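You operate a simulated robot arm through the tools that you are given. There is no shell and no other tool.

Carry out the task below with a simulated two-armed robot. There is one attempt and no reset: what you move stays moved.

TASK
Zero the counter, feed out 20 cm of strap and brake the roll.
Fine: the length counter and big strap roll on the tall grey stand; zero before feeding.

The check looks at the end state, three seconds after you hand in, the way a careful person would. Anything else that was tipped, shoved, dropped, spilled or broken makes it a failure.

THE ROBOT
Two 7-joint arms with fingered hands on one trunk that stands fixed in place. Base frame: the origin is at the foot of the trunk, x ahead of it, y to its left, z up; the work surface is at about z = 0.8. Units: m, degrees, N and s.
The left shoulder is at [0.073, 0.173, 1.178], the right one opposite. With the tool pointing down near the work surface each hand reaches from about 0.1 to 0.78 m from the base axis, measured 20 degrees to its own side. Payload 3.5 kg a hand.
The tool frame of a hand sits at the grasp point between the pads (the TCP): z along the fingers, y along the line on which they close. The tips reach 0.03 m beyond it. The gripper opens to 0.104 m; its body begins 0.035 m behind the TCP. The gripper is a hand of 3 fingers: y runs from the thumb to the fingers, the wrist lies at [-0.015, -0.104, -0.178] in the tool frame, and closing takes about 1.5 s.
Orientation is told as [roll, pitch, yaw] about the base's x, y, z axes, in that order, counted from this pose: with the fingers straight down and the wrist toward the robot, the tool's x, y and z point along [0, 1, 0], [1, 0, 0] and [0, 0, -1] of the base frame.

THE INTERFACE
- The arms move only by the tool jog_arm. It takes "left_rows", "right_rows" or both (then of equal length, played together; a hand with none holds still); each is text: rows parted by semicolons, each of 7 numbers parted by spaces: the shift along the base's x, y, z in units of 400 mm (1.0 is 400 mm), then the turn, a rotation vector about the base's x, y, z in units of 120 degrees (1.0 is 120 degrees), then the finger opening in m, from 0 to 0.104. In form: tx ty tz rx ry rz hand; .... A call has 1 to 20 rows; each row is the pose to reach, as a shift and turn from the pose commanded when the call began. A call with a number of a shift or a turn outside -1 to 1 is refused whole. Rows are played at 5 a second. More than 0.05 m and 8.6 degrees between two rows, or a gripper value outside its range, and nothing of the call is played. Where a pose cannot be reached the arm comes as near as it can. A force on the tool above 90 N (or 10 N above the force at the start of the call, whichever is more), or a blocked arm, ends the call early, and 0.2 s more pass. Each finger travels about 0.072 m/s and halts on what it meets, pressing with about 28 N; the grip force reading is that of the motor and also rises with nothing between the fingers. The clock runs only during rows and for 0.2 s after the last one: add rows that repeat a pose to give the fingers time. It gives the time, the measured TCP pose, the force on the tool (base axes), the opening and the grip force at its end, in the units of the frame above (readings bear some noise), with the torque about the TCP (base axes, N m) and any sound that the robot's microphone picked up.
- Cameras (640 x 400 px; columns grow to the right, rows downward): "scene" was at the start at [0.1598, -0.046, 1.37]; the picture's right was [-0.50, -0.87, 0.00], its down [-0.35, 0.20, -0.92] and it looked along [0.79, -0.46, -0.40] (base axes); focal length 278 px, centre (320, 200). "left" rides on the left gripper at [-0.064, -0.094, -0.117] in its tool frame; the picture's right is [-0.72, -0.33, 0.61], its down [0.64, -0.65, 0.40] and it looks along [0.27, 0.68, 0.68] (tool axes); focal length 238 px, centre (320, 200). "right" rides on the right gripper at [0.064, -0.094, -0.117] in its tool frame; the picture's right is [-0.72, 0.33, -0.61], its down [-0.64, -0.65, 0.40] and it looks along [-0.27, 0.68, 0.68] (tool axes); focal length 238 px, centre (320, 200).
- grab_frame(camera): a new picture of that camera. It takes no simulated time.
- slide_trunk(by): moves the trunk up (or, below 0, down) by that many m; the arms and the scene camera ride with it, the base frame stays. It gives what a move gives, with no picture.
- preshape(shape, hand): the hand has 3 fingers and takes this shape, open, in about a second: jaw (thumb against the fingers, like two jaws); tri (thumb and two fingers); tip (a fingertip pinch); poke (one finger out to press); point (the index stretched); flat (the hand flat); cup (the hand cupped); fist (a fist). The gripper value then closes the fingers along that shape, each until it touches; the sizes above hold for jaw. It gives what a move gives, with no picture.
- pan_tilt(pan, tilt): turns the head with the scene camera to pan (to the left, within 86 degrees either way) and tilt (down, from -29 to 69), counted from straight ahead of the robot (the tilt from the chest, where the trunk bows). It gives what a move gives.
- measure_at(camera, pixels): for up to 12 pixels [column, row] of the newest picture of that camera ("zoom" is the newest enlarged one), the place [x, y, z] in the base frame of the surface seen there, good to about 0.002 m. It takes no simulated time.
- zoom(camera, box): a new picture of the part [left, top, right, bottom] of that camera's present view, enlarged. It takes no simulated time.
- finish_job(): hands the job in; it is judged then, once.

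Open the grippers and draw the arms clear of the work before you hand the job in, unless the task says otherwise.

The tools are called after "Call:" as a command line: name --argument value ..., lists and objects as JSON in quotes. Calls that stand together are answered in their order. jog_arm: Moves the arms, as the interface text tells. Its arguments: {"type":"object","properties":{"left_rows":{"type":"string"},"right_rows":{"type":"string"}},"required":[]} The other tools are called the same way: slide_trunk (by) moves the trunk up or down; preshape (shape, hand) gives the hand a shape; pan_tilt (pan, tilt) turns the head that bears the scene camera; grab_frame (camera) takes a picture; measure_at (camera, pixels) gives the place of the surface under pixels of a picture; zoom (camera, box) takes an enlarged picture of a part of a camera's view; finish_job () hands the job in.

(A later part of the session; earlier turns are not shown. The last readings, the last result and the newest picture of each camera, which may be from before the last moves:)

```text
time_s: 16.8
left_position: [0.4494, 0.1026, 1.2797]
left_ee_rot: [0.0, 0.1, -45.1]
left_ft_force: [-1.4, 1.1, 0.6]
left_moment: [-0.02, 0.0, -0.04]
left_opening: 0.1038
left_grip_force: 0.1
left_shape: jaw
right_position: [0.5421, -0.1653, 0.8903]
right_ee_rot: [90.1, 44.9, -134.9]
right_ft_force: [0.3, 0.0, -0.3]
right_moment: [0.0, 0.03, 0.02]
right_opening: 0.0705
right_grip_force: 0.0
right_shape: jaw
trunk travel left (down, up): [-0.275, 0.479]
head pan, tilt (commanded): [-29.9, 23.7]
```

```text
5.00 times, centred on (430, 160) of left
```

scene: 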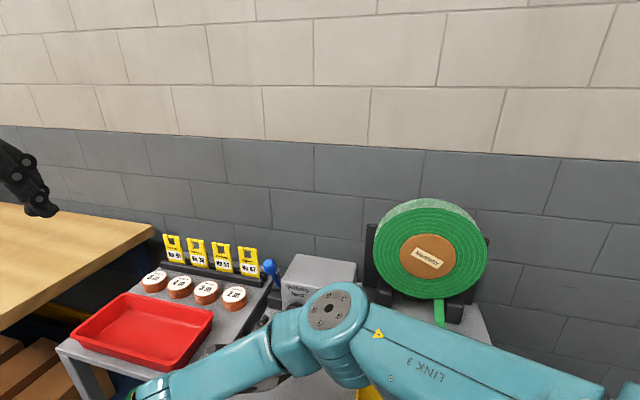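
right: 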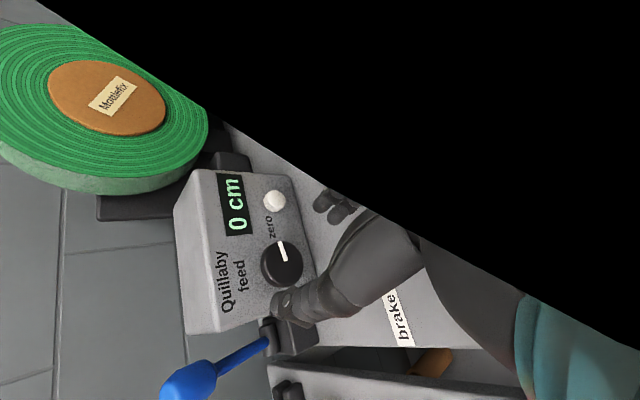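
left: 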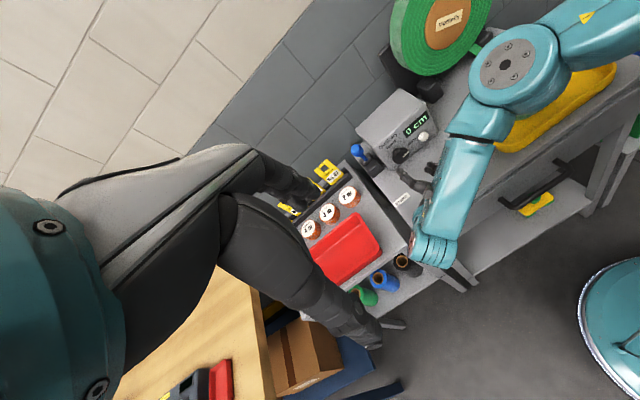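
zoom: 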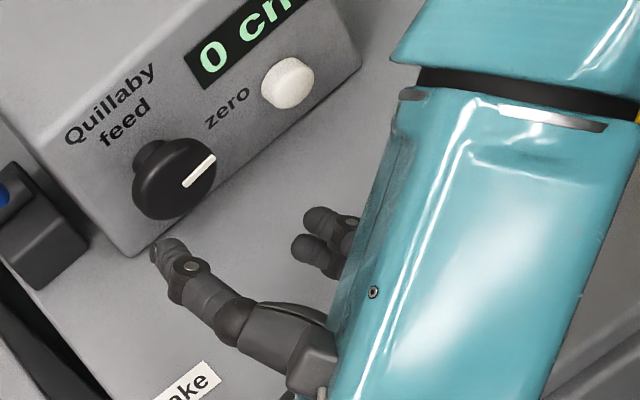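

At the present roll the lower finger would come very near the stand, so I roll 25° further anticlockwise (fingers more to the right of the knob), then lower to the knob's height and narrow the fingers to 6.5 cm.

Call:
jog_arm --right_rows "0 0 0 -0.0368 0.0368 0 0.068; 0 0 0 -0.0737 0.0737 0 0.066; 0 0 0 -0.1105 0.1105 0 0.065; 0 0 -0.02 -0.1473 0.1473 0 0.065; 0 0 -0.045 -0.1473 0.1473 0 0.065; -0.001 0.001 -0.0655 -0.1473 0.1473 0 0.065; -0.001 0.001 -0.0655 -0.1473 0.1473 0 0.065"

Call:
grab_frame --camera "right"

Call:
zoom --camera "left" --box '[370, 90, 490, 210]'

```text
time_s: 18.4
left_position: [0.4486, 0.1034, 1.2795]
left_ee_rot: [0.0, 0.0, -45.0]
left_ft_force: [0.3, 0.1, 0.3]
left_moment: [-0.01, -0.01, -0.01]
left_opening: 0.1037
left_grip_force: 0.1
left_shape: jaw
right_position: [0.5429, -0.1637, 0.8643]
right_ee_rot: [89.9, 20.0, -135.1]
right_ft_force: [0.3, -0.4, -0.5]
right_moment: [0.02, 0.04, -0.05]
right_opening: 0.0655
right_grip_force: 0.1
right_shape: jaw
trunk travel left (down, up): [-0.275, 0.479]
head pan, tilt (commanded): [-29.9, 23.7]
```

```text
taken
```

right: 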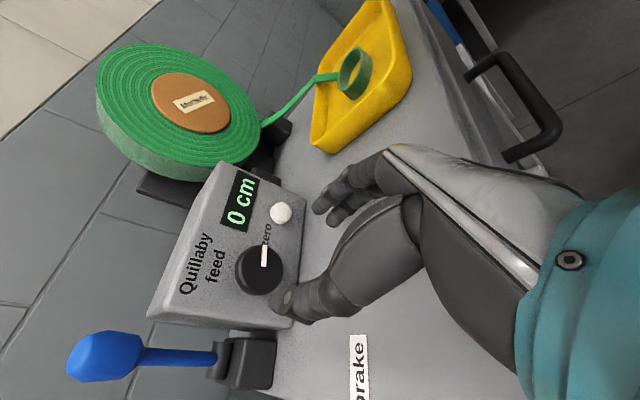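

```text
3.33 times, centred on (430, 150) of left
```

zoom: 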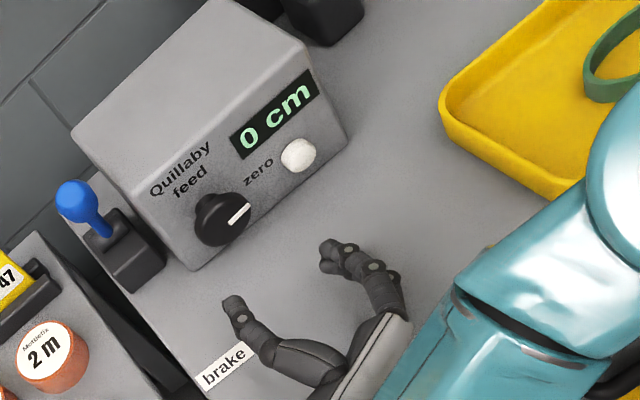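

The right camera shows knob at (260,268) and the hand is lined up with thumb left and fingers right. I advance along the axis until the pads straddle the knob.

Call:
jog_arm --right_rows "0.0327 -0.0346 0 0 0 0 0.065; 0.0654 -0.0691 0 0 0 0 0.065; 0.0981 -0.1037 0 0 0 0 0.065; 0.1308 -0.1382 0 0 0 0 0.065; 0.15 -0.158 0 0 0 0 0.065; 0.15 -0.158 0 0 0 0 0.065"

Call:
grab_frame --camera "right"

Call:
zoom --camera "right" --box '[200, 150, 400, 350]'

Call:
zoom --camera "left" --box '[370, 90, 490, 210]'

```text
time_s: 19.8
left_position: [0.4503, 0.1037, 1.2785]
left_ee_rot: [-0.1, 0.0, -45.1]
left_ft_force: [-0.4, 0.7, -0.1]
left_moment: [0.01, -0.02, 0.01]
left_opening: 0.1037
left_grip_force: 0.1
left_shape: jaw
right_position: [0.5858, -0.2217, 0.8741]
right_ee_rot: [90.1, 20.0, -135.0]
right_ft_force: [-0.3, 0.2, 0.3]
right_moment: [-0.03, -0.02, -0.01]
right_opening: 0.0653
right_grip_force: 0.1
right_shape: jaw
right hand out of reach, approached as far as the arm can: row 3, 4, 5, 6
trunk travel left (down, up): [-0.275, 0.479]
head pan, tilt (commanded): [-29.9, 23.7]
```

```text
taken
```

right: 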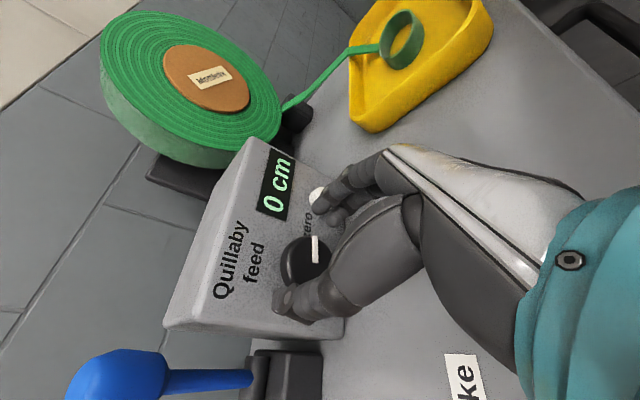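

```text
2.00 times, centred on (300, 250) of right
```

zoom: 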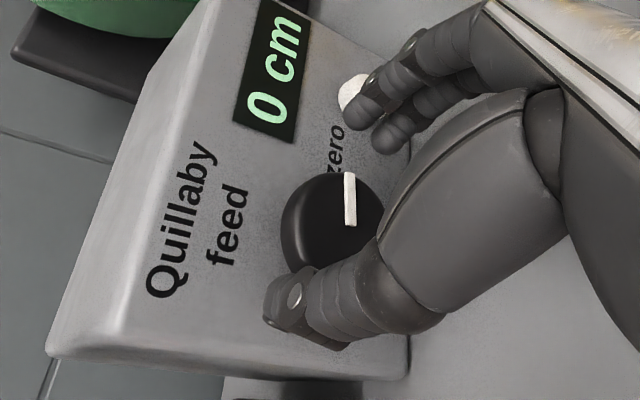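

```text
3.33 times, centred on (430, 150) of left
```

zoom: 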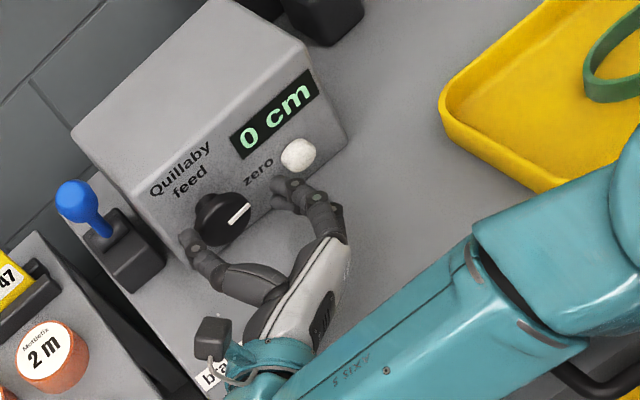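

The knob is just beyond reach in this roll (arm stopped at (0.586,-0.222,0.874)). Lowering the trunk will bring the shoulder nearer, so I first back the right hand off and raise it.

Call:
jog_arm --right_rows "-0.05 0.05 0 0 0 0 0.065; -0.1 0.1 0 0 0 0 0.065; -0.15 0.15 0.02 0 0 0 0.065; -0.2 0.2 0.1 0 0 0 0.065; -0.2 0.2 0.2 0 0 0 0.065; -0.2 0.2 0.3 0 0 0 0.065; -0.2 0.2 0.4 0 0 0 0.065; -0.2 0.2 0.5 0 0 0 0.065; -0.2 0.2 0.5 0 0 0 0.065"

Call:
grab_frame --camera "left"

Call:
grab_frame --camera "scene"

```text
time_s: 21.8
left_position: [0.4496, 0.102, 1.2794]
left_ee_rot: [0.1, 0.0, -45.0]
left_ft_force: [0.0, 0.7, 0.2]
left_moment: [-0.03, 0.01, -0.05]
left_opening: 0.1036
left_grip_force: 0.0
left_shape: jaw
right_position: [0.6433, -0.1992, 1.046]
right_ee_rot: [90.0, 20.0, -135.0]
right_ft_force: [-0.2, 0.2, 0.8]
right_moment: [0.01, -0.01, 0.02]
right_opening: 0.0652
right_grip_force: 0.0
right_shape: jaw
right hand out of reach, approached as far as the arm can: row 1, 2, 3, 4, 5, 6, 7, 8, 9
trunk travel left (down, up): [-0.275, 0.479]
head pan, tilt (commanded): [-29.9, 23.7]
```

```text
taken
```

left: 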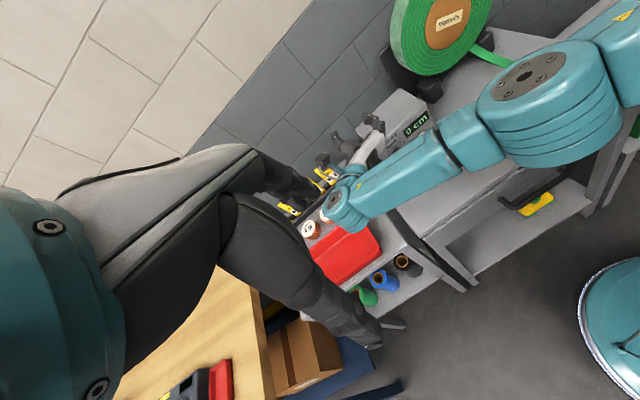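

```text
taken
```

scene: 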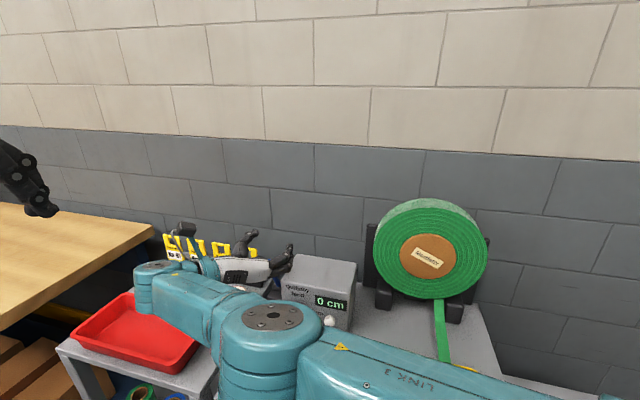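

The arm got stuck at its reach limit and the hand ended at (0.643,-0.199,1.046), above the box/lever instead of backing off. I look closely at what is around it before moving on.

Call:
zoom --camera "scene" --box '[130, 210, 370, 360]'

Call:
zoom --camera "left" --box '[290, 90, 470, 250]'

Call:
grab_frame --camera "right"

```text
2.67 times, centred on (250, 285) of scene
```

zoom: 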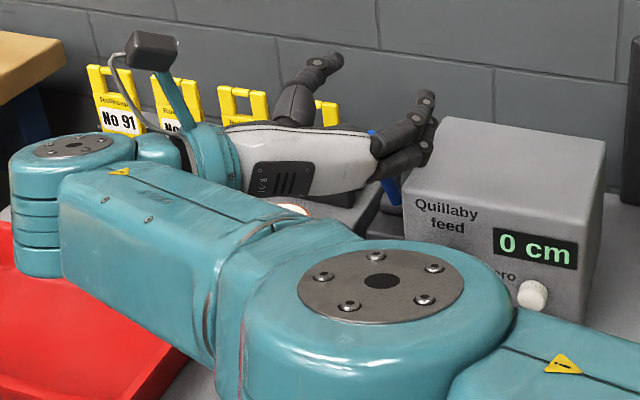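

```text
2.50 times, centred on (380, 170) of left
```

zoom: 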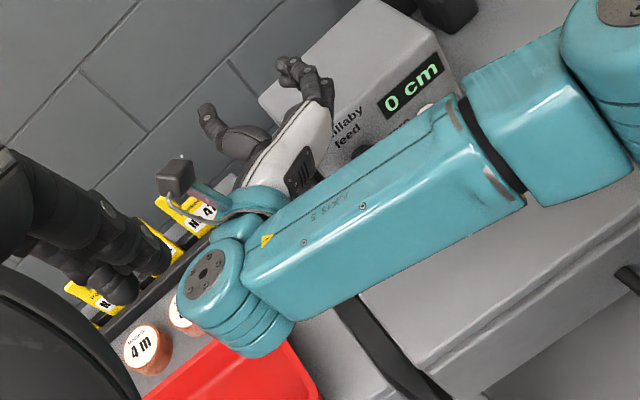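

```text
taken
```

right: 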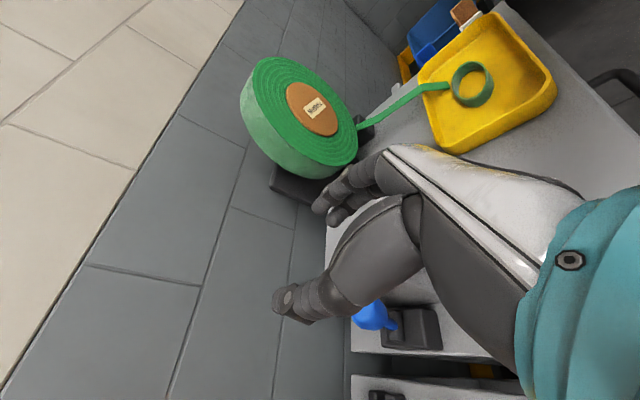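

Nothing looks disturbed: the lever, tags and tray are untouched and the force is about zero. I unwind gently by rolling the wrist back clockwise while raising and drawing back, in a short first step.

Call:
jog_arm --right_rows "-0.01 0.01 0.03 0.0295 -0.0295 0 0.065; -0.02 0.02 0.06 0.059 -0.059 0 0.065; -0.03 0.03 0.09 0.0884 -0.0884 0 0.065; -0.04 0.04 0.12 0.1179 -0.1179 0 0.065; -0.05 0.05 0.15 0.1473 -0.1473 0 0.065"

Call:
grab_frame --camera "left"

```text
time_s: 23.0
left_position: [0.4492, 0.1032, 1.2798]
left_ee_rot: [0.0, 0.1, -45.0]
left_ft_force: [0.1, 0.0, 0.4]
left_moment: [-0.02, -0.02, -0.01]
left_opening: 0.1036
left_grip_force: 0.1
left_shape: jaw
right_position: [0.6666, -0.1856, 1.1007]
right_ee_rot: [89.9, 44.9, -135.3]
right_ft_force: [-1.2, 0.3, 0.7]
right_moment: [-0.02, 0.01, 0.02]
right_opening: 0.0653
right_grip_force: 0.1
right_shape: jaw
right hand out of reach, approached as far as the arm can: row 1, 2, 3, 4, 5
trunk travel left (down, up): [-0.275, 0.479]
head pan, tilt (commanded): [-29.9, 23.7]
```

```text
taken
```

left: 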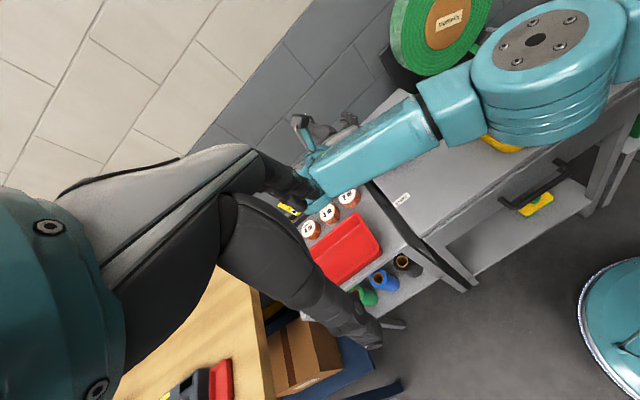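

The arm is still at a limit; rolling back further clockwise to the orientation that was comfortable before should free it. I keep rotating while holding height.

Call:
jog_arm --right_rows "0 0 0.02 0.0413 -0.0413 0 0.065; 0 0 0.04 0.0825 -0.0825 0 0.065; 0 0 0.05 0.1238 -0.1238 0 0.065; 0 0 0.05 0.165 -0.165 0 0.065; 0 0 0.05 0.2063 -0.2063 0 0.065; 0 0 0.05 0.2475 -0.2475 0 0.065"

Call:
grab_frame --camera "left"

Call:
grab_frame --camera "scene"

```text
time_s: 24.4
left_position: [0.4488, 0.1022, 1.2802]
left_ee_rot: [0.0, -0.1, -45.0]
left_ft_force: [0.3, -0.1, -0.3]
left_moment: [0.03, -0.02, 0.03]
left_opening: 0.1038
left_grip_force: 0.0
left_shape: jaw
right_position: [0.721, -0.1628, 1.1267]
right_ee_rot: [89.1, 87.1, -136.0]
right_ft_force: [1.2, 0.2, -0.2]
right_moment: [0.01, 0.01, 0.0]
right_opening: 0.0652
right_grip_force: 0.0
right_shape: jaw
right hand out of reach, approached as far as the arm can: row 1, 2, 3, 4, 5, 6
trunk travel left (down, up): [-0.275, 0.479]
head pan, tilt (commanded): [-29.9, 23.7]
```

```text
taken
```

left: 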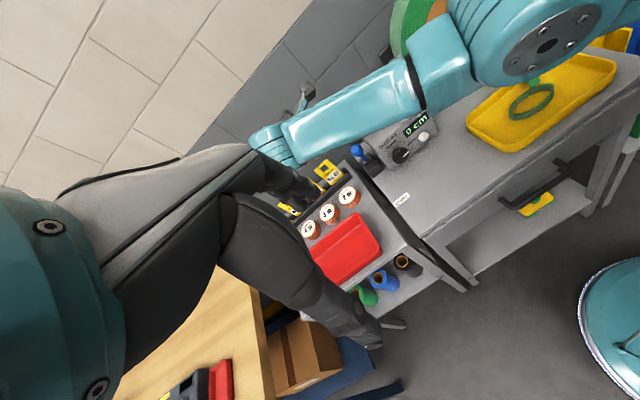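

```text
taken
```

scene: 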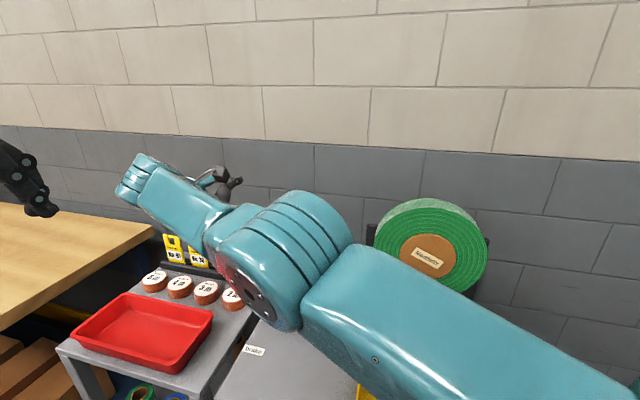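

The arm is trapped at a limit, with the hand free in the air at (0.721,-0.163,1.127) and the box, lever and tags still undisturbed. I move the left hand away for room, and turn the right hand toward its natural fingers-down pose while raising it.

Call:
jog_arm --right_rows "-0.02 -0.01 0.03 0.0467 -0.0193 -0.0467 0.065; -0.04 -0.02 0.06 0.0933 -0.0387 -0.0933 0.065; -0.06 -0.03 0.09 0.14 -0.058 -0.14 0.065; -0.08 -0.04 0.12 0.1867 -0.0773 -0.1867 0.065; -0.1 -0.05 0.15 0.2333 -0.0967 -0.2333 0.065; -0.12 -0.06 0.18 0.28 -0.116 -0.28 0.065" --left_rows "-0.02 0.06 0.01 0 0 0 0.104; -0.04 0.12 0.02 0 0 0 0.104; -0.06 0.18 0.03 0 0 0 0.104; -0.08 0.24 0.04 0 0 0 0.104; -0.1 0.3 0.05 0 0 0 0.104; -0.12 0.36 0.06 0 0 0 0.104"

Call:
grab_frame --camera "left"

Call:
grab_frame --camera "scene"

```text
time_s: 25.8
left_position: [0.4, 0.2484, 1.3043]
left_ee_rot: [0.0, 0.0, -45.0]
left_ft_force: [-0.3, -0.5, 0.0]
left_moment: [-0.01, -0.01, -0.03]
left_opening: 0.1031
left_grip_force: 0.0
left_shape: jaw
right_position: [0.6676, -0.19, 1.1958]
right_ee_rot: [-47.3, 56.3, 53.5]
right_ft_force: [0.8, 0.8, -0.8]
right_moment: [-0.03, -0.01, 0.0]
right_opening: 0.0654
right_grip_force: 0.0
right_shape: jaw
right hand out of reach, approached as far as the arm can: row 3, 4, 5, 6
trunk travel left (down, up): [-0.275, 0.479]
head pan, tilt (commanded): [-29.9, 23.7]
```

```text
taken
```

left: 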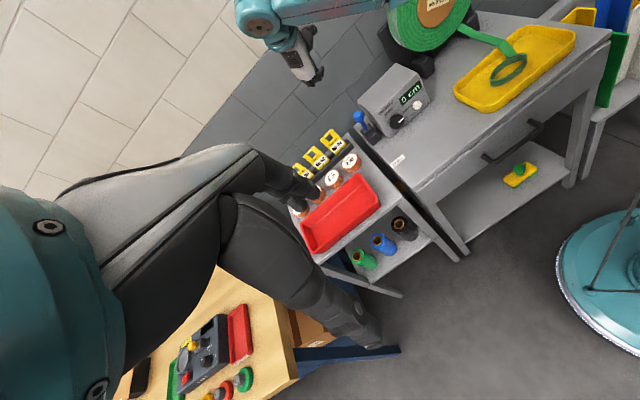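

```text
taken
```

scene: 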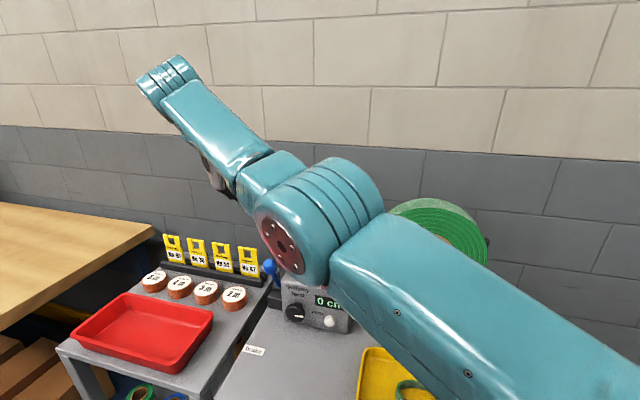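

The hand is following again (target and reading agree at (0.668,-0.190,1.196)). I continue turning to the natural fingers-down pose and drawing back.

Call:
jog_arm --right_rows "-0.04 -0.03 0.01 0.0467 -0.0193 -0.0467 0.065; -0.08 -0.06 0.02 0.0933 -0.0387 -0.0933 0.065; -0.12 -0.09 0.03 0.14 -0.058 -0.14 0.065; -0.16 -0.12 0.04 0.1867 -0.0773 -0.1867 0.065; -0.2 -0.15 0.05 0.2333 -0.0967 -0.2333 0.065; -0.24 -0.18 0.06 0.28 -0.116 -0.28 0.065; -0.28 -0.21 0.07 0.3267 -0.1353 -0.3267 0.065; -0.32 -0.24 0.08 0.3733 -0.1547 -0.3733 0.065; -0.36 -0.27 0.09 0.42 -0.174 -0.42 0.065; -0.4 -0.3 0.1 0.4667 -0.1933 -0.4667 0.065; -0.44 -0.33 0.11 0.5133 -0.2127 -0.5133 0.065; -0.48 -0.36 0.12 0.56 -0.232 -0.56 0.065"

Call:
grab_frame --camera "left"

Call:
grab_frame --camera "scene"

```text
time_s: 28.4
left_position: [0.3999, 0.249, 1.3049]
left_ee_rot: [0.0, -0.1, -45.0]
left_ft_force: [-0.2, -0.3, 0.1]
left_moment: [-0.01, 0.0, -0.01]
left_opening: 0.1036
left_grip_force: 0.0
left_shape: jaw
right_position: [0.4838, -0.3522, 1.2463]
right_ee_rot: [0.1, 0.1, 2.9]
right_ft_force: [0.5, -0.2, 0.0]
right_moment: [-0.02, 0.0, -0.03]
right_opening: 0.0653
right_grip_force: 0.0
right_shape: jaw
right hand out of reach, approached as far as the arm can: row 6, 7, 8, 9, 10, 11, 12
trunk travel left (down, up): [-0.275, 0.479]
head pan, tilt (commanded): [-29.9, 23.7]
```

```text
taken
```

left: 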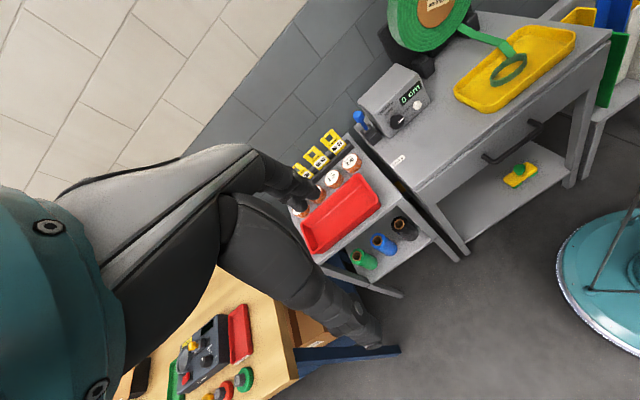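

```text
taken
```

scene: 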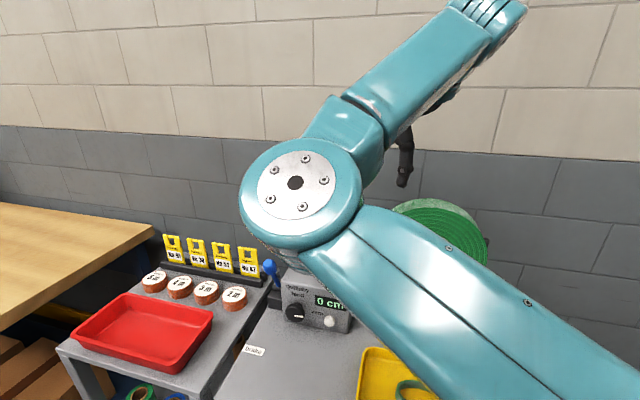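

The right hand is back in the fingers-down pose, but the elbow now sits on the inner (left) side. I try moving the hand out to the right to let the elbow swing back to its natural side.

Call:
jog_arm --right_rows "-0.06 -0.09 0 0 0 0 0.104; -0.12 -0.18 0 0 0 0 0.104; -0.18 -0.27 0 0 0 0 0.104; -0.24 -0.36 0 0 0 0 0.104; -0.3 -0.45 0 0 0 0 0.104; -0.36 -0.54 0 0 0 0 0.104; -0.36 -0.54 0 0 0 0 0.104"

Call:
grab_frame --camera "scene"

Call:
grab_frame --camera "right"

```text
time_s: 30.0
left_position: [0.4005, 0.2491, 1.3035]
left_ee_rot: [0.0, 0.0, -45.0]
left_ft_force: [-0.1, -0.6, -0.4]
left_moment: [-0.02, 0.0, 0.04]
left_opening: 0.1038
left_grip_force: 0.1
left_shape: jaw
right_position: [0.3414, -0.5681, 1.2477]
right_ee_rot: [-0.2, 0.0, 3.1]
right_ft_force: [0.2, 0.4, 0.4]
right_moment: [-0.02, -0.03, 0.02]
right_opening: 0.1035
right_grip_force: 0.0
right_shape: jaw
trunk travel left (down, up): [-0.275, 0.479]
head pan, tilt (commanded): [-29.9, 23.7]
```

```text
taken
```

scene: 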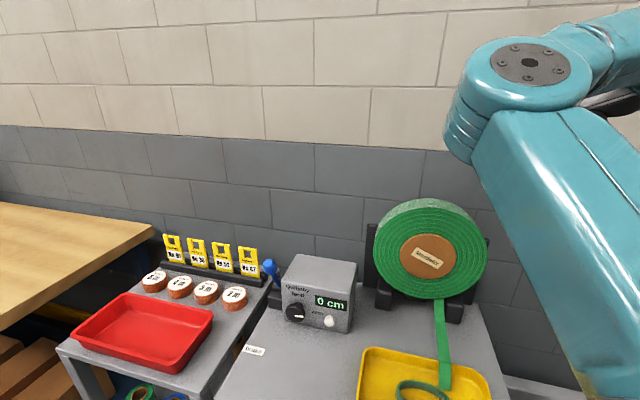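

```text
taken
```

right: 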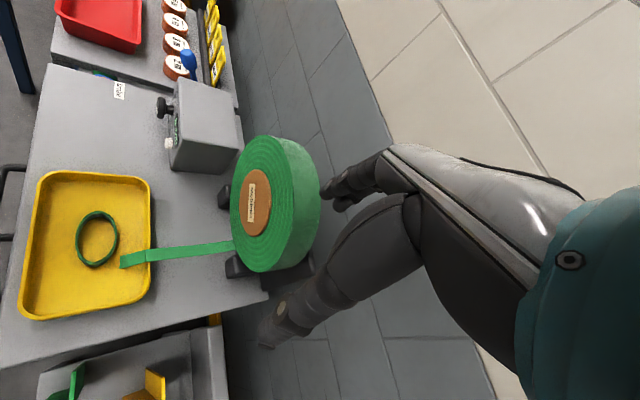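

No reach complaint now and the stand looks undisturbed. I bring the hand closer to the body and lower to let the elbow fold outward.

Call:
jog_arm --right_rows "-0.04 0 -0.08 0 0 -0.005 0.104; -0.08 0 -0.16 0 0 -0.01 0.104; -0.12 0 -0.24 0 0 -0.015 0.104; -0.16 0 -0.32 0 0 -0.02 0.104; -0.2 0 -0.4 0 0 -0.025 0.104; -0.22 0 -0.48 0 0 -0.025 0.104; -0.22 0 -0.48 0 0 -0.025 0.104"

Call:
grab_frame --camera "scene"

Call:
grab_frame --camera "left"

```text
time_s: 31.6
left_position: [0.4007, 0.2495, 1.305]
left_ee_rot: [0.0, 0.0, -45.0]
left_ft_force: [0.0, 1.0, -0.8]
left_moment: [-0.03, 0.0, 0.04]
left_opening: 0.1036
left_grip_force: 0.1
left_shape: jaw
right_position: [0.2516, -0.5677, 1.0563]
right_ee_rot: [-0.2, 0.0, 0.0]
right_ft_force: [0.5, 0.1, 0.0]
right_moment: [0.0, -0.01, -0.01]
right_opening: 0.1038
right_grip_force: 0.0
right_shape: jaw
trunk travel left (down, up): [-0.275, 0.479]
head pan, tilt (commanded): [-29.9, 23.7]
```

```text
taken
```

scene: 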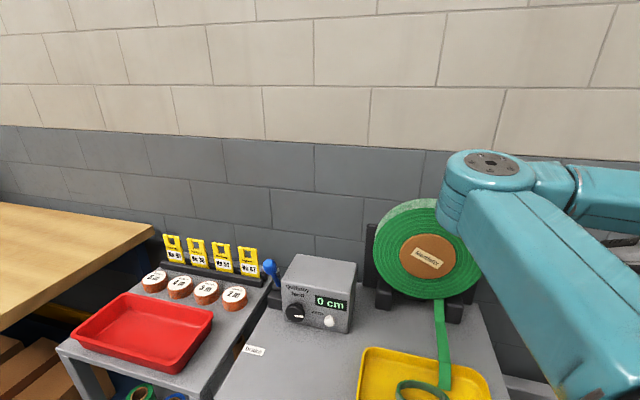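

```text
taken
```

left: 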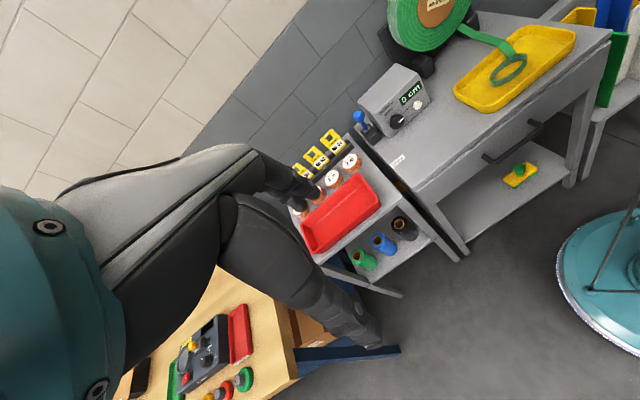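

I check where the elbow is now relative to the shoulder and the roll.

Call:
measure_at --camera "scene" --pixels '[[490, 162], [455, 210], [550, 185], [600, 185], [560, 300], [470, 200]]'

Call:
pan_tilt --pan -60 --tilt 35

Call:
grab_frame --camera "scene"

```text
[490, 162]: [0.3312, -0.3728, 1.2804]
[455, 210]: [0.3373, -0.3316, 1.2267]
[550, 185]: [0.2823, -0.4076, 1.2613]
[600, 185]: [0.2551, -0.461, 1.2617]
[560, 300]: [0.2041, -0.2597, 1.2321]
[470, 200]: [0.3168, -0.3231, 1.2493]
```

```text
time_s: 32.5
left_position: [0.4013, 0.2484, 1.3039]
left_ee_rot: [0.0, 0.1, -45.0]
left_ft_force: [-0.1, -0.3, 0.2]
left_moment: [-0.01, -0.02, -0.01]
left_opening: 0.1036
left_grip_force: 0.1
left_shape: jaw
right_position: [0.2522, -0.5677, 1.0553]
right_ee_rot: [0.0, 0.0, 0.0]
right_ft_force: [-0.6, 0.3, -0.1]
right_moment: [0.0, -0.01, 0.0]
right_opening: 0.1036
right_grip_force: 0.0
right_shape: jaw
trunk travel left (down, up): [-0.275, 0.479]
head pan, tilt (commanded): [-60.0, 35.0]
```

```text
taken
```

scene: 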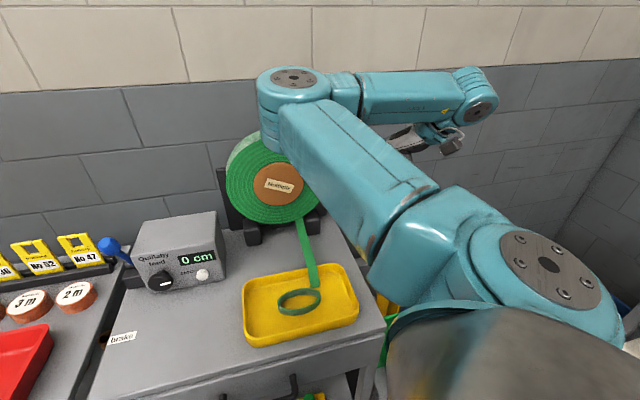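

The forearm now bends outward. Before choosing an approach, I measure the stand's front edge and tray, to know where a low wrist could hang free.

Call:
measure_at --camera "scene" --pixels '[[100, 385], [160, 372], [230, 355], [300, 338], [370, 320], [128, 285], [110, 340], [245, 340], [250, 290], [355, 320], [290, 392], [200, 300]]'

Call:
zoom --camera "scene" --box '[80, 200, 400, 400]'

```text
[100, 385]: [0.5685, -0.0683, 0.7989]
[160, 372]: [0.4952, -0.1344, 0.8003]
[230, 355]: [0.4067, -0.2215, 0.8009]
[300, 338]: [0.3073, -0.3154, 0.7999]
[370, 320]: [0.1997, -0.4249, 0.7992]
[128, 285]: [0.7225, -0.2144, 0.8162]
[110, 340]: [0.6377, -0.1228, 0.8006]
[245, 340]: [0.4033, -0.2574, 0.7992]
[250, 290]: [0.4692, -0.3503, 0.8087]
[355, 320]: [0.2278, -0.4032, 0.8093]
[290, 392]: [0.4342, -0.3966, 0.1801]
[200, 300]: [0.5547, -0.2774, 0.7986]
```

```text
2.00 times, centred on (240, 300) of scene
```

zoom: 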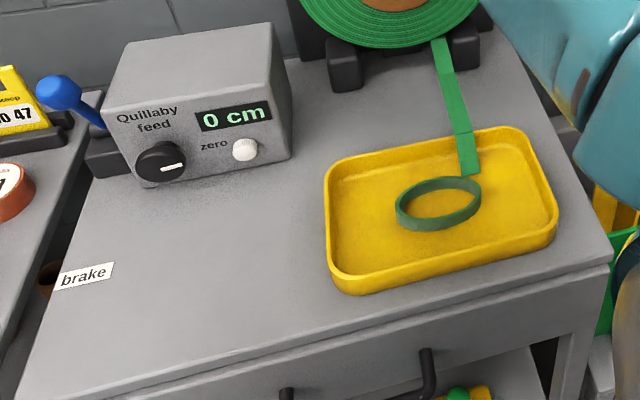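

The stand's front edge lies about 20 cm before the box face. I try to free the right elbow by turning the hand's yaw here, clear of everything, and watch how the elbow answers.

Call:
jog_arm --right_rows "0 0 0 0 0 -0.065 0.104; 0 0 0 0 0 -0.13 0.104; 0 0 0 0 0 -0.195 0.104; 0 0 0 0 0 -0.26 0.104; 0 0 0 0 0 -0.325 0.104; 0 0 0 0 0 -0.39 0.104; 0 0 0 0 0 -0.455 0.104; 0 0 0 0 0 -0.5 0.104"

Call:
grab_frame --camera "scene"

```text
time_s: 34.4
left_position: [0.4014, 0.2483, 1.3042]
left_ee_rot: [0.0, 0.0, -45.0]
left_ft_force: [0.6, 0.7, 0.8]
left_moment: [-0.03, 0.03, 0.03]
left_opening: 0.1036
left_grip_force: 0.0
left_shape: jaw
right_position: [0.2533, -0.5658, 1.0552]
right_ee_rot: [0.0, 0.0, -60.0]
right_ft_force: [0.0, 0.0, 0.7]
right_moment: [-0.02, -0.01, -0.01]
right_opening: 0.1036
right_grip_force: 0.1
right_shape: jaw
trunk travel left (down, up): [-0.275, 0.479]
head pan, tilt (commanded): [-60.0, 35.0]
```

```text
taken
```

scene: 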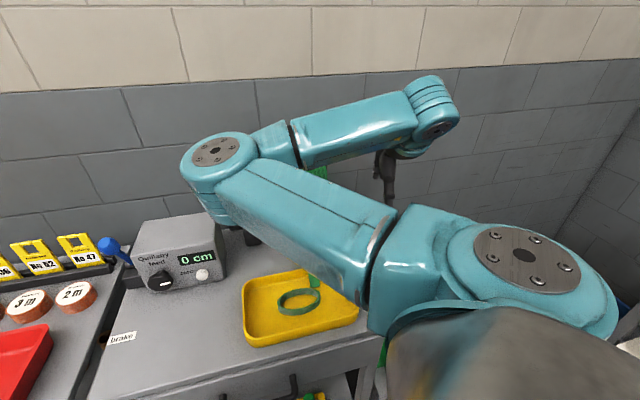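

Yaw turned freely with no limit. I bring the right hand back to its starting pose to compare the elbow with the very first picture.

Call:
jog_arm --right_rows "0.03 0.02 0.06 0 0 0.06 0.104; 0.06 0.05 0.12 0 0 0.12 0.104; 0.1 0.09 0.18 0 0 0.18 0.104; 0.15 0.14 0.24 0 0 0.24 0.104; 0.2 0.19 0.3 0 0 0.3 0.104; 0.26 0.25 0.34 0 0 0.36 0.104; 0.32 0.31 0.38 0 0 0.42 0.104; 0.38 0.37 0.4 0 0 0.47 0.104; 0.438 0.428 0.384 0 0 0.5 0.104; 0.438 0.428 0.384 0 0 0.5 0.104"

Call:
pan_tilt --pan -29.9 --tilt 23.7

Call:
grab_frame --camera "scene"

```text
time_s: 36.5
left_position: [0.4005, 0.2485, 1.3038]
left_ee_rot: [0.0, -0.1, -45.0]
left_ft_force: [0.2, 0.0, -0.1]
left_moment: [-0.03, 0.02, 0.03]
left_opening: 0.1036
left_grip_force: 0.2
left_shape: jaw
right_position: [0.4282, -0.3953, 1.209]
right_ee_rot: [0.0, 0.0, 0.2]
right_ft_force: [-1.0, 0.2, 0.4]
right_moment: [-0.04, -0.01, 0.02]
right_opening: 0.1037
right_grip_force: 0.0
right_shape: jaw
trunk travel left (down, up): [-0.275, 0.479]
head pan, tilt (commanded): [-60.0, 35.0]
```

```text
time_s: 37.5
left_position: [0.4002, 0.2492, 1.3047]
left_ee_rot: [0.0, 0.0, -45.0]
left_ft_force: [0.8, 0.1, -0.5]
left_moment: [-0.03, 0.02, 0.02]
left_opening: 0.1037
left_grip_force: 0.1
left_shape: jaw
right_position: [0.4282, -0.3957, 1.2086]
right_ee_rot: [0.0, 0.0, 0.0]
right_ft_force: [0.7, 0.2, -0.2]
right_moment: [-0.04, 0.01, 0.03]
right_opening: 0.1038
right_grip_force: 0.1
right_shape: jaw
trunk travel left (down, up): [-0.275, 0.479]
head pan, tilt (commanded): [-29.9, 23.7]
```

```text
taken
```

scene: 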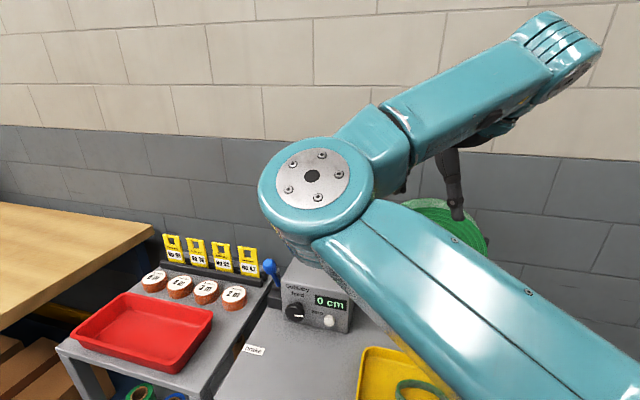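

The elbow family is the same one that reached the knob-facing pose earlier without trouble. I go back to that pose (wrist up-right, fingers along the axis), which stays well inside reach.

Call:
jog_arm --right_rows "0.0066 0.0431 -0.0233 -0.051 0 0.0361 0.08; 0.0131 0.0863 -0.0466 -0.1021 0 0.0722 0.08; 0.0197 0.1294 -0.0698 -0.1531 0 0.1083 0.08; 0.0263 0.1725 -0.0931 -0.2041 0 0.1443 0.08; 0.0328 0.2156 -0.1164 -0.2552 0 0.1804 0.08; 0.0394 0.2588 -0.1397 -0.3062 0 0.2165 0.08; 0.0459 0.3019 -0.163 -0.3572 0 0.2526 0.08; 0.0525 0.345 -0.1863 -0.4083 0 0.2887 0.08; 0.0591 0.3881 -0.2095 -0.4593 0 0.3248 0.08; 0.0656 0.4313 -0.2328 -0.5103 0 0.3608 0.08; 0.0722 0.4744 -0.2561 -0.5613 0 0.3969 0.08; 0.0788 0.5175 -0.2794 -0.6124 0 0.433 0.08; 0.0853 0.5606 -0.3027 -0.6634 0 0.4691 0.08; 0.0919 0.6038 -0.3259 -0.7144 0 0.5052 0.08; 0.0984 0.6469 -0.3492 -0.7655 0 0.5413 0.08; 0.105 0.69 -0.3725 -0.8165 0 0.5774 0.08; 0.105 0.69 -0.3725 -0.8165 0 0.5774 0.08"

Call:
grab_frame --camera "scene"

Call:
grab_frame --camera "left"

```text
time_s: 41.1
left_position: [0.4002, 0.2491, 1.304]
left_ee_rot: [0.0, 0.1, -45.0]
left_ft_force: [-0.5, -0.2, 0.4]
left_moment: [-0.01, -0.01, 0.0]
left_opening: 0.104
left_grip_force: 0.2
left_shape: jaw
right_position: [0.4704, -0.1186, 1.0591]
right_ee_rot: [-90.1, 45.0, 45.0]
right_ft_force: [0.7, 0.2, 0.2]
right_moment: [-0.01, 0.01, -0.01]
right_opening: 0.0803
right_grip_force: 0.0
right_shape: jaw
right hand out of reach, approached as far as the arm can: row 1, 2, 3, 4, 5, 6, 7, 8, 9, 10
trunk travel left (down, up): [-0.275, 0.479]
head pan, tilt (commanded): [-29.9, 23.7]
```

```text
taken
```

scene: 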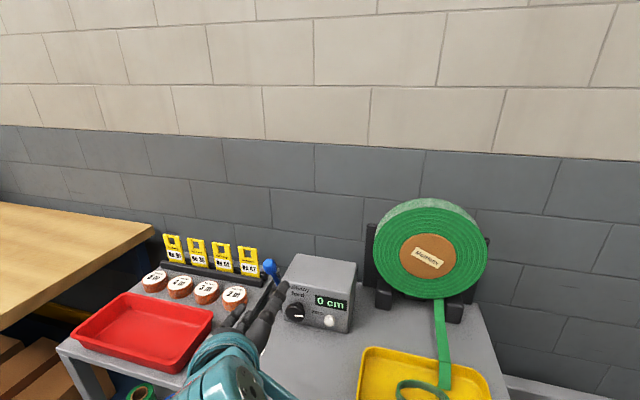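

```text
taken
```

left: 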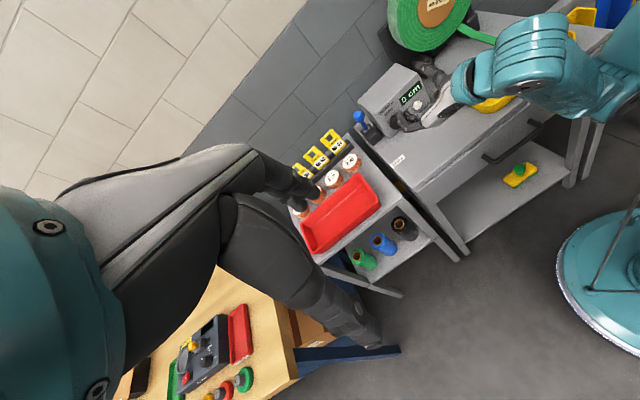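

The pose is reached and the elbow is back on its natural outer side. I go down to the standoff 10 cm in front of the knob again.

Call:
jog_arm --right_rows "0.0298 -0.0199 -0.0767 0 0 0 0.07; 0.0595 -0.0398 -0.1533 0 0 0 0.07; 0.0893 -0.0597 -0.23 0 0 0 0.07; 0.119 -0.0795 -0.3067 0 0 0 0.07; 0.1488 -0.0994 -0.3833 0 0 0 0.07; 0.1785 -0.1193 -0.46 0 0 0 0.07; 0.1785 -0.1193 -0.46 0 0 0 0.07"

Call:
grab_frame --camera "scene"

Call:
grab_frame --camera "left"

Call:
grab_frame --camera "right"

```text
time_s: 42.7
left_position: [0.4008, 0.2486, 1.3043]
left_ee_rot: [0.0, 0.1, -45.0]
left_ft_force: [0.1, 0.3, -0.4]
left_moment: [0.0, 0.02, -0.01]
left_opening: 0.1037
left_grip_force: 0.0
left_shape: jaw
right_position: [0.5434, -0.1647, 0.8725]
right_ee_rot: [-90.2, 45.1, 44.9]
right_ft_force: [-0.6, -0.2, 0.4]
right_moment: [-0.01, 0.01, -0.01]
right_opening: 0.0706
right_grip_force: 0.0
right_shape: jaw
trunk travel left (down, up): [-0.275, 0.479]
head pan, tilt (commanded): [-29.9, 23.7]
```

```text
taken
```

scene: 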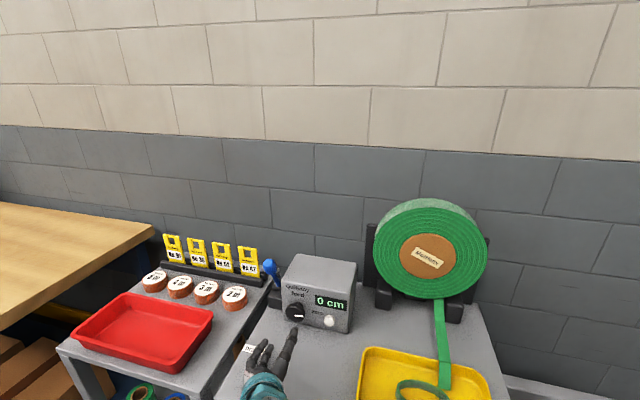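

```text
taken
```

left: 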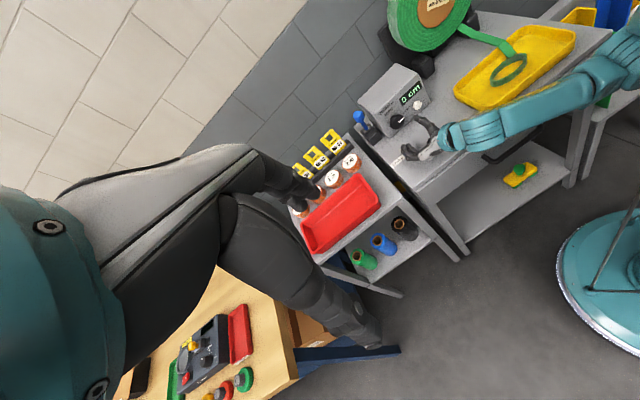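

```text
taken
```

right: 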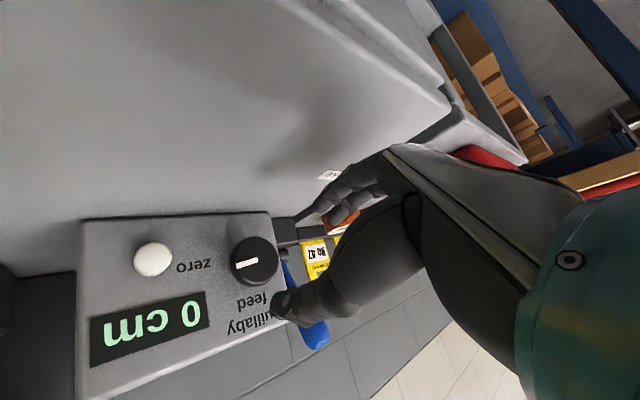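

The scene camera now sees the box face and counter clearly. I check the forearm's height over the stand edge and tray.

Call:
measure_at --camera "left" --pixels '[[480, 128], [520, 115], [560, 95], [600, 75], [530, 140], [580, 115], [620, 90], [450, 135]]'

Call:
zoom --camera "left" --box '[340, 40, 640, 200]'

```text
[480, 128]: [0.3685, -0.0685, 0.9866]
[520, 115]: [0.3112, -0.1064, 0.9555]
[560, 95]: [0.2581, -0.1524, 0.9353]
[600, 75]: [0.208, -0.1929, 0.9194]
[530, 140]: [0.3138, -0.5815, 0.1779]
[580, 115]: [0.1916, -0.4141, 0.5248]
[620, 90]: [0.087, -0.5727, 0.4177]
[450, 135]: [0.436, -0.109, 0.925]
```

```text
2.13 times, centred on (490, 120) of left
```

zoom: 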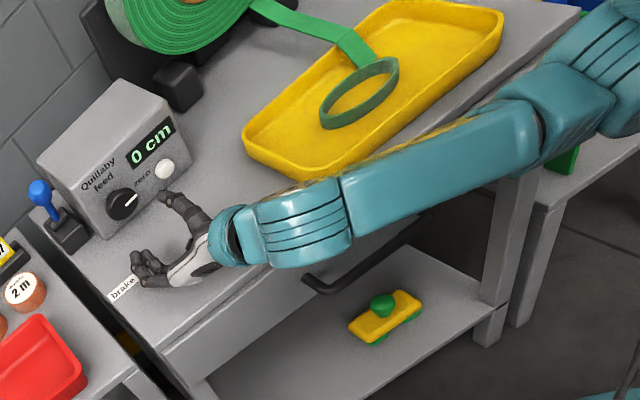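

The forearm runs in front of the stand's edge at z≈0.92–0.98, clear of everything. I roll the hand anticlockwise by 60° in free space to set up a long clockwise stroke.

Call:
jog_arm --right_rows "0 0 0 -0.0442 0.0442 0 0.065; 0 0 0 -0.0884 0.0884 0 0.065; 0 0 0 -0.1326 0.1326 0 0.065; 0 0 0 -0.1768 0.1768 0 0.065; 0 0 0 -0.221 0.221 0 0.065; 0 0 0 -0.2652 0.2652 0 0.065; 0 0 0 -0.3094 0.3094 0 0.065; 0 0 0 -0.3536 0.3536 0 0.065; 0 0 0 -0.3536 0.3536 0 0.065"

Call:
zoom --camera "left" --box '[340, 40, 640, 200]'

Call:
grab_frame --camera "right"

Call:
grab_frame --camera "scene"

```text
time_s: 44.7
left_position: [0.4014, 0.2483, 1.3037]
left_ee_rot: [-0.1, 0.0, -45.0]
left_ft_force: [-0.4, 0.8, 0.2]
left_moment: [0.01, -0.01, 0.02]
left_opening: 0.1036
left_grip_force: 0.0
left_shape: jaw
right_position: [0.5414, -0.1663, 0.8748]
right_ee_rot: [90.1, 74.9, -134.9]
right_ft_force: [0.5, -0.3, 0.6]
right_moment: [-0.04, 0.04, -0.01]
right_opening: 0.0653
right_grip_force: 0.1
right_shape: jaw
trunk travel left (down, up): [-0.275, 0.479]
head pan, tilt (commanded): [-29.9, 23.7]
```

```text
2.13 times, centred on (490, 120) of left
```

zoom: 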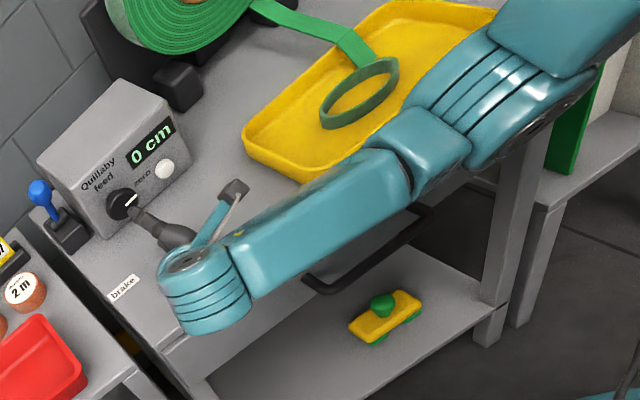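

```text
taken
```

right: 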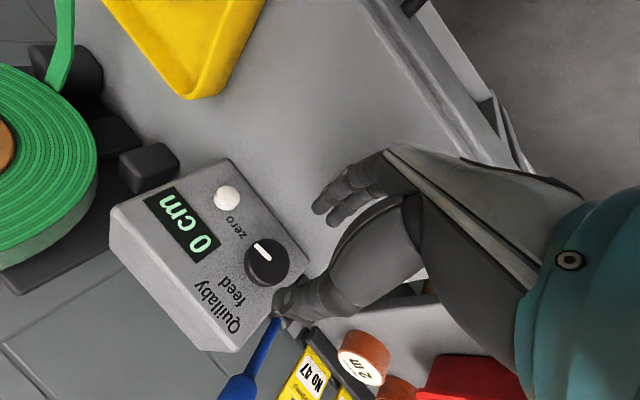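

```text
taken
```

scene: 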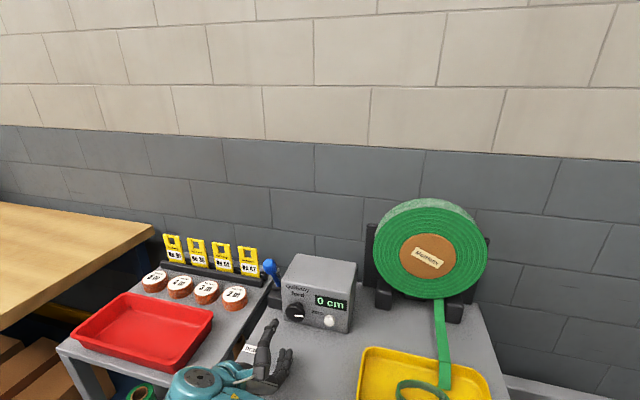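

Roll of β≈-15° reached with no flag. I measure how low the fingers' knuckles hang now (TCP z 0.875).

Call:
zoom --camera "scene" --box '[220, 290, 340, 400]'

Call:
measure_at --camera "scene" --pixels '[[282, 352], [290, 352], [284, 362], [288, 368], [281, 376], [285, 380], [275, 386], [262, 390], [268, 330], [262, 345], [278, 389]]'

```text
3.64 times, centred on (280, 345) of scene
```

zoom: 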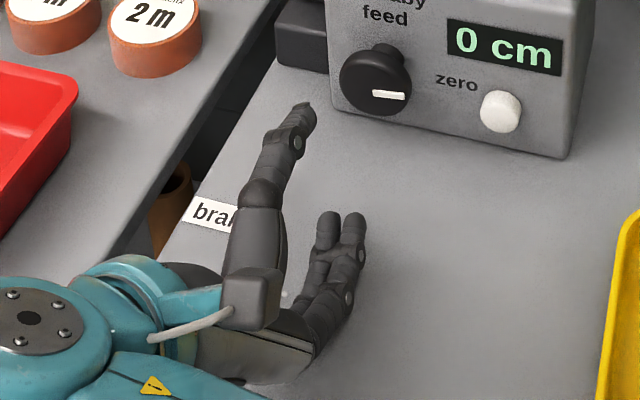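

```text
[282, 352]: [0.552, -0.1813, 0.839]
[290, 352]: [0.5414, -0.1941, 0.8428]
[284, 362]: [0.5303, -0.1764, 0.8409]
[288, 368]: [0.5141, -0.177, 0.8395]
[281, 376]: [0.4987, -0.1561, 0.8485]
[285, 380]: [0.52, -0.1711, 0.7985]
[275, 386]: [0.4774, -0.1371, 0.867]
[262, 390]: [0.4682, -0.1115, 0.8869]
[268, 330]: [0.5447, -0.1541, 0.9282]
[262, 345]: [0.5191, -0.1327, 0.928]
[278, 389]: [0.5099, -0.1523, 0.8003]
```

The fingers' lowest parts are about 5.5 cm under the TCP, which leaves roughly 1 cm over the stand at knob height. I advance along the axis so the pads straddle the knob.

Call:
jog_arm --right_rows "0.04 -0.04 -0.02 0 0 0 0.065; 0.08 -0.08 -0.025 0 0 0 0.065; 0.12 -0.12 -0.025 0 0 0 0.065; 0.145 -0.144 -0.025 0 0 0 0.065; 0.1675 -0.1663 -0.025 0 0 0 0.065; 0.1675 -0.1663 -0.025 0 0 0 0.065"

Call:
zoom --camera "scene" --box '[220, 260, 380, 400]'

Call:
grab_frame --camera "right"

Call:
zoom --camera "left" --box '[340, 50, 500, 170]'

```text
time_s: 46.1
left_position: [0.3998, 0.2487, 1.3047]
left_ee_rot: [0.1, -0.1, -45.0]
left_ft_force: [-0.5, 0.7, -0.2]
left_moment: [-0.01, 0.02, -0.01]
left_opening: 0.1037
left_grip_force: 0.1
left_shape: jaw
right_position: [0.6092, -0.2333, 0.867]
right_ee_rot: [90.2, 75.0, -134.7]
right_ft_force: [-1.6, 1.8, 6.3]
right_moment: [0.17, 0.2, -0.01]
right_opening: 0.064
right_grip_force: 0.1
right_shape: jaw
trunk travel left (down, up): [-0.275, 0.479]
head pan, tilt (commanded): [-29.9, 23.7]
```

```text
2.86 times, centred on (300, 330) of scene
```

zoom: 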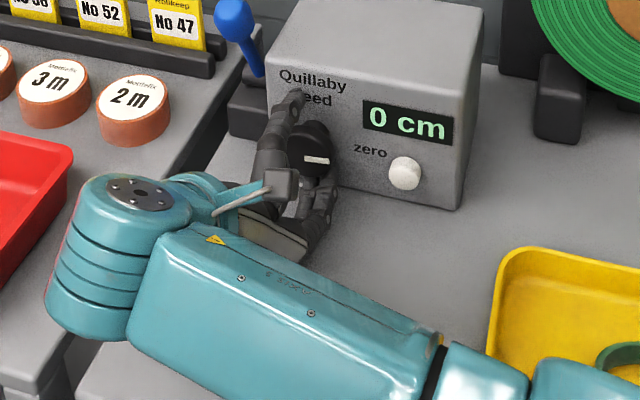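

```text
taken
```

right: 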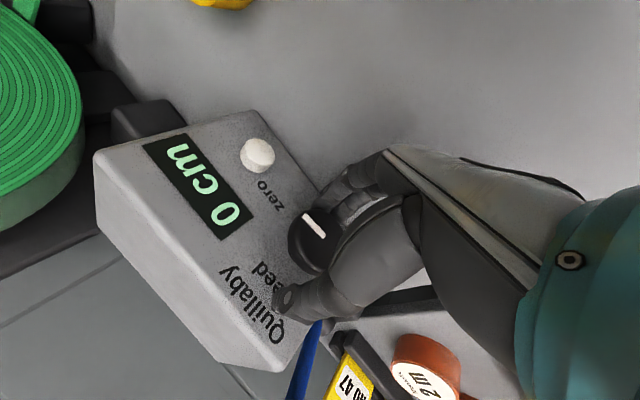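

```text
3.33 times, centred on (420, 110) of left
```

zoom: 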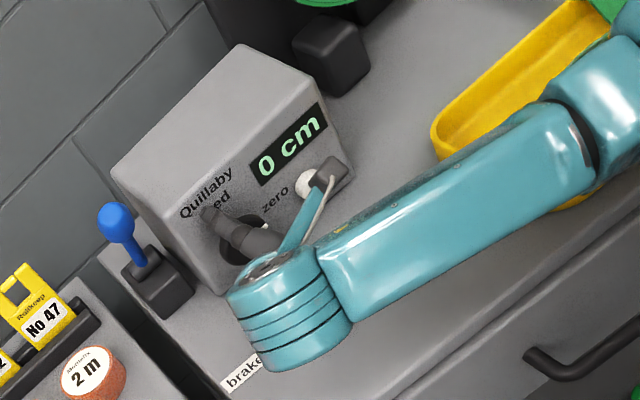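

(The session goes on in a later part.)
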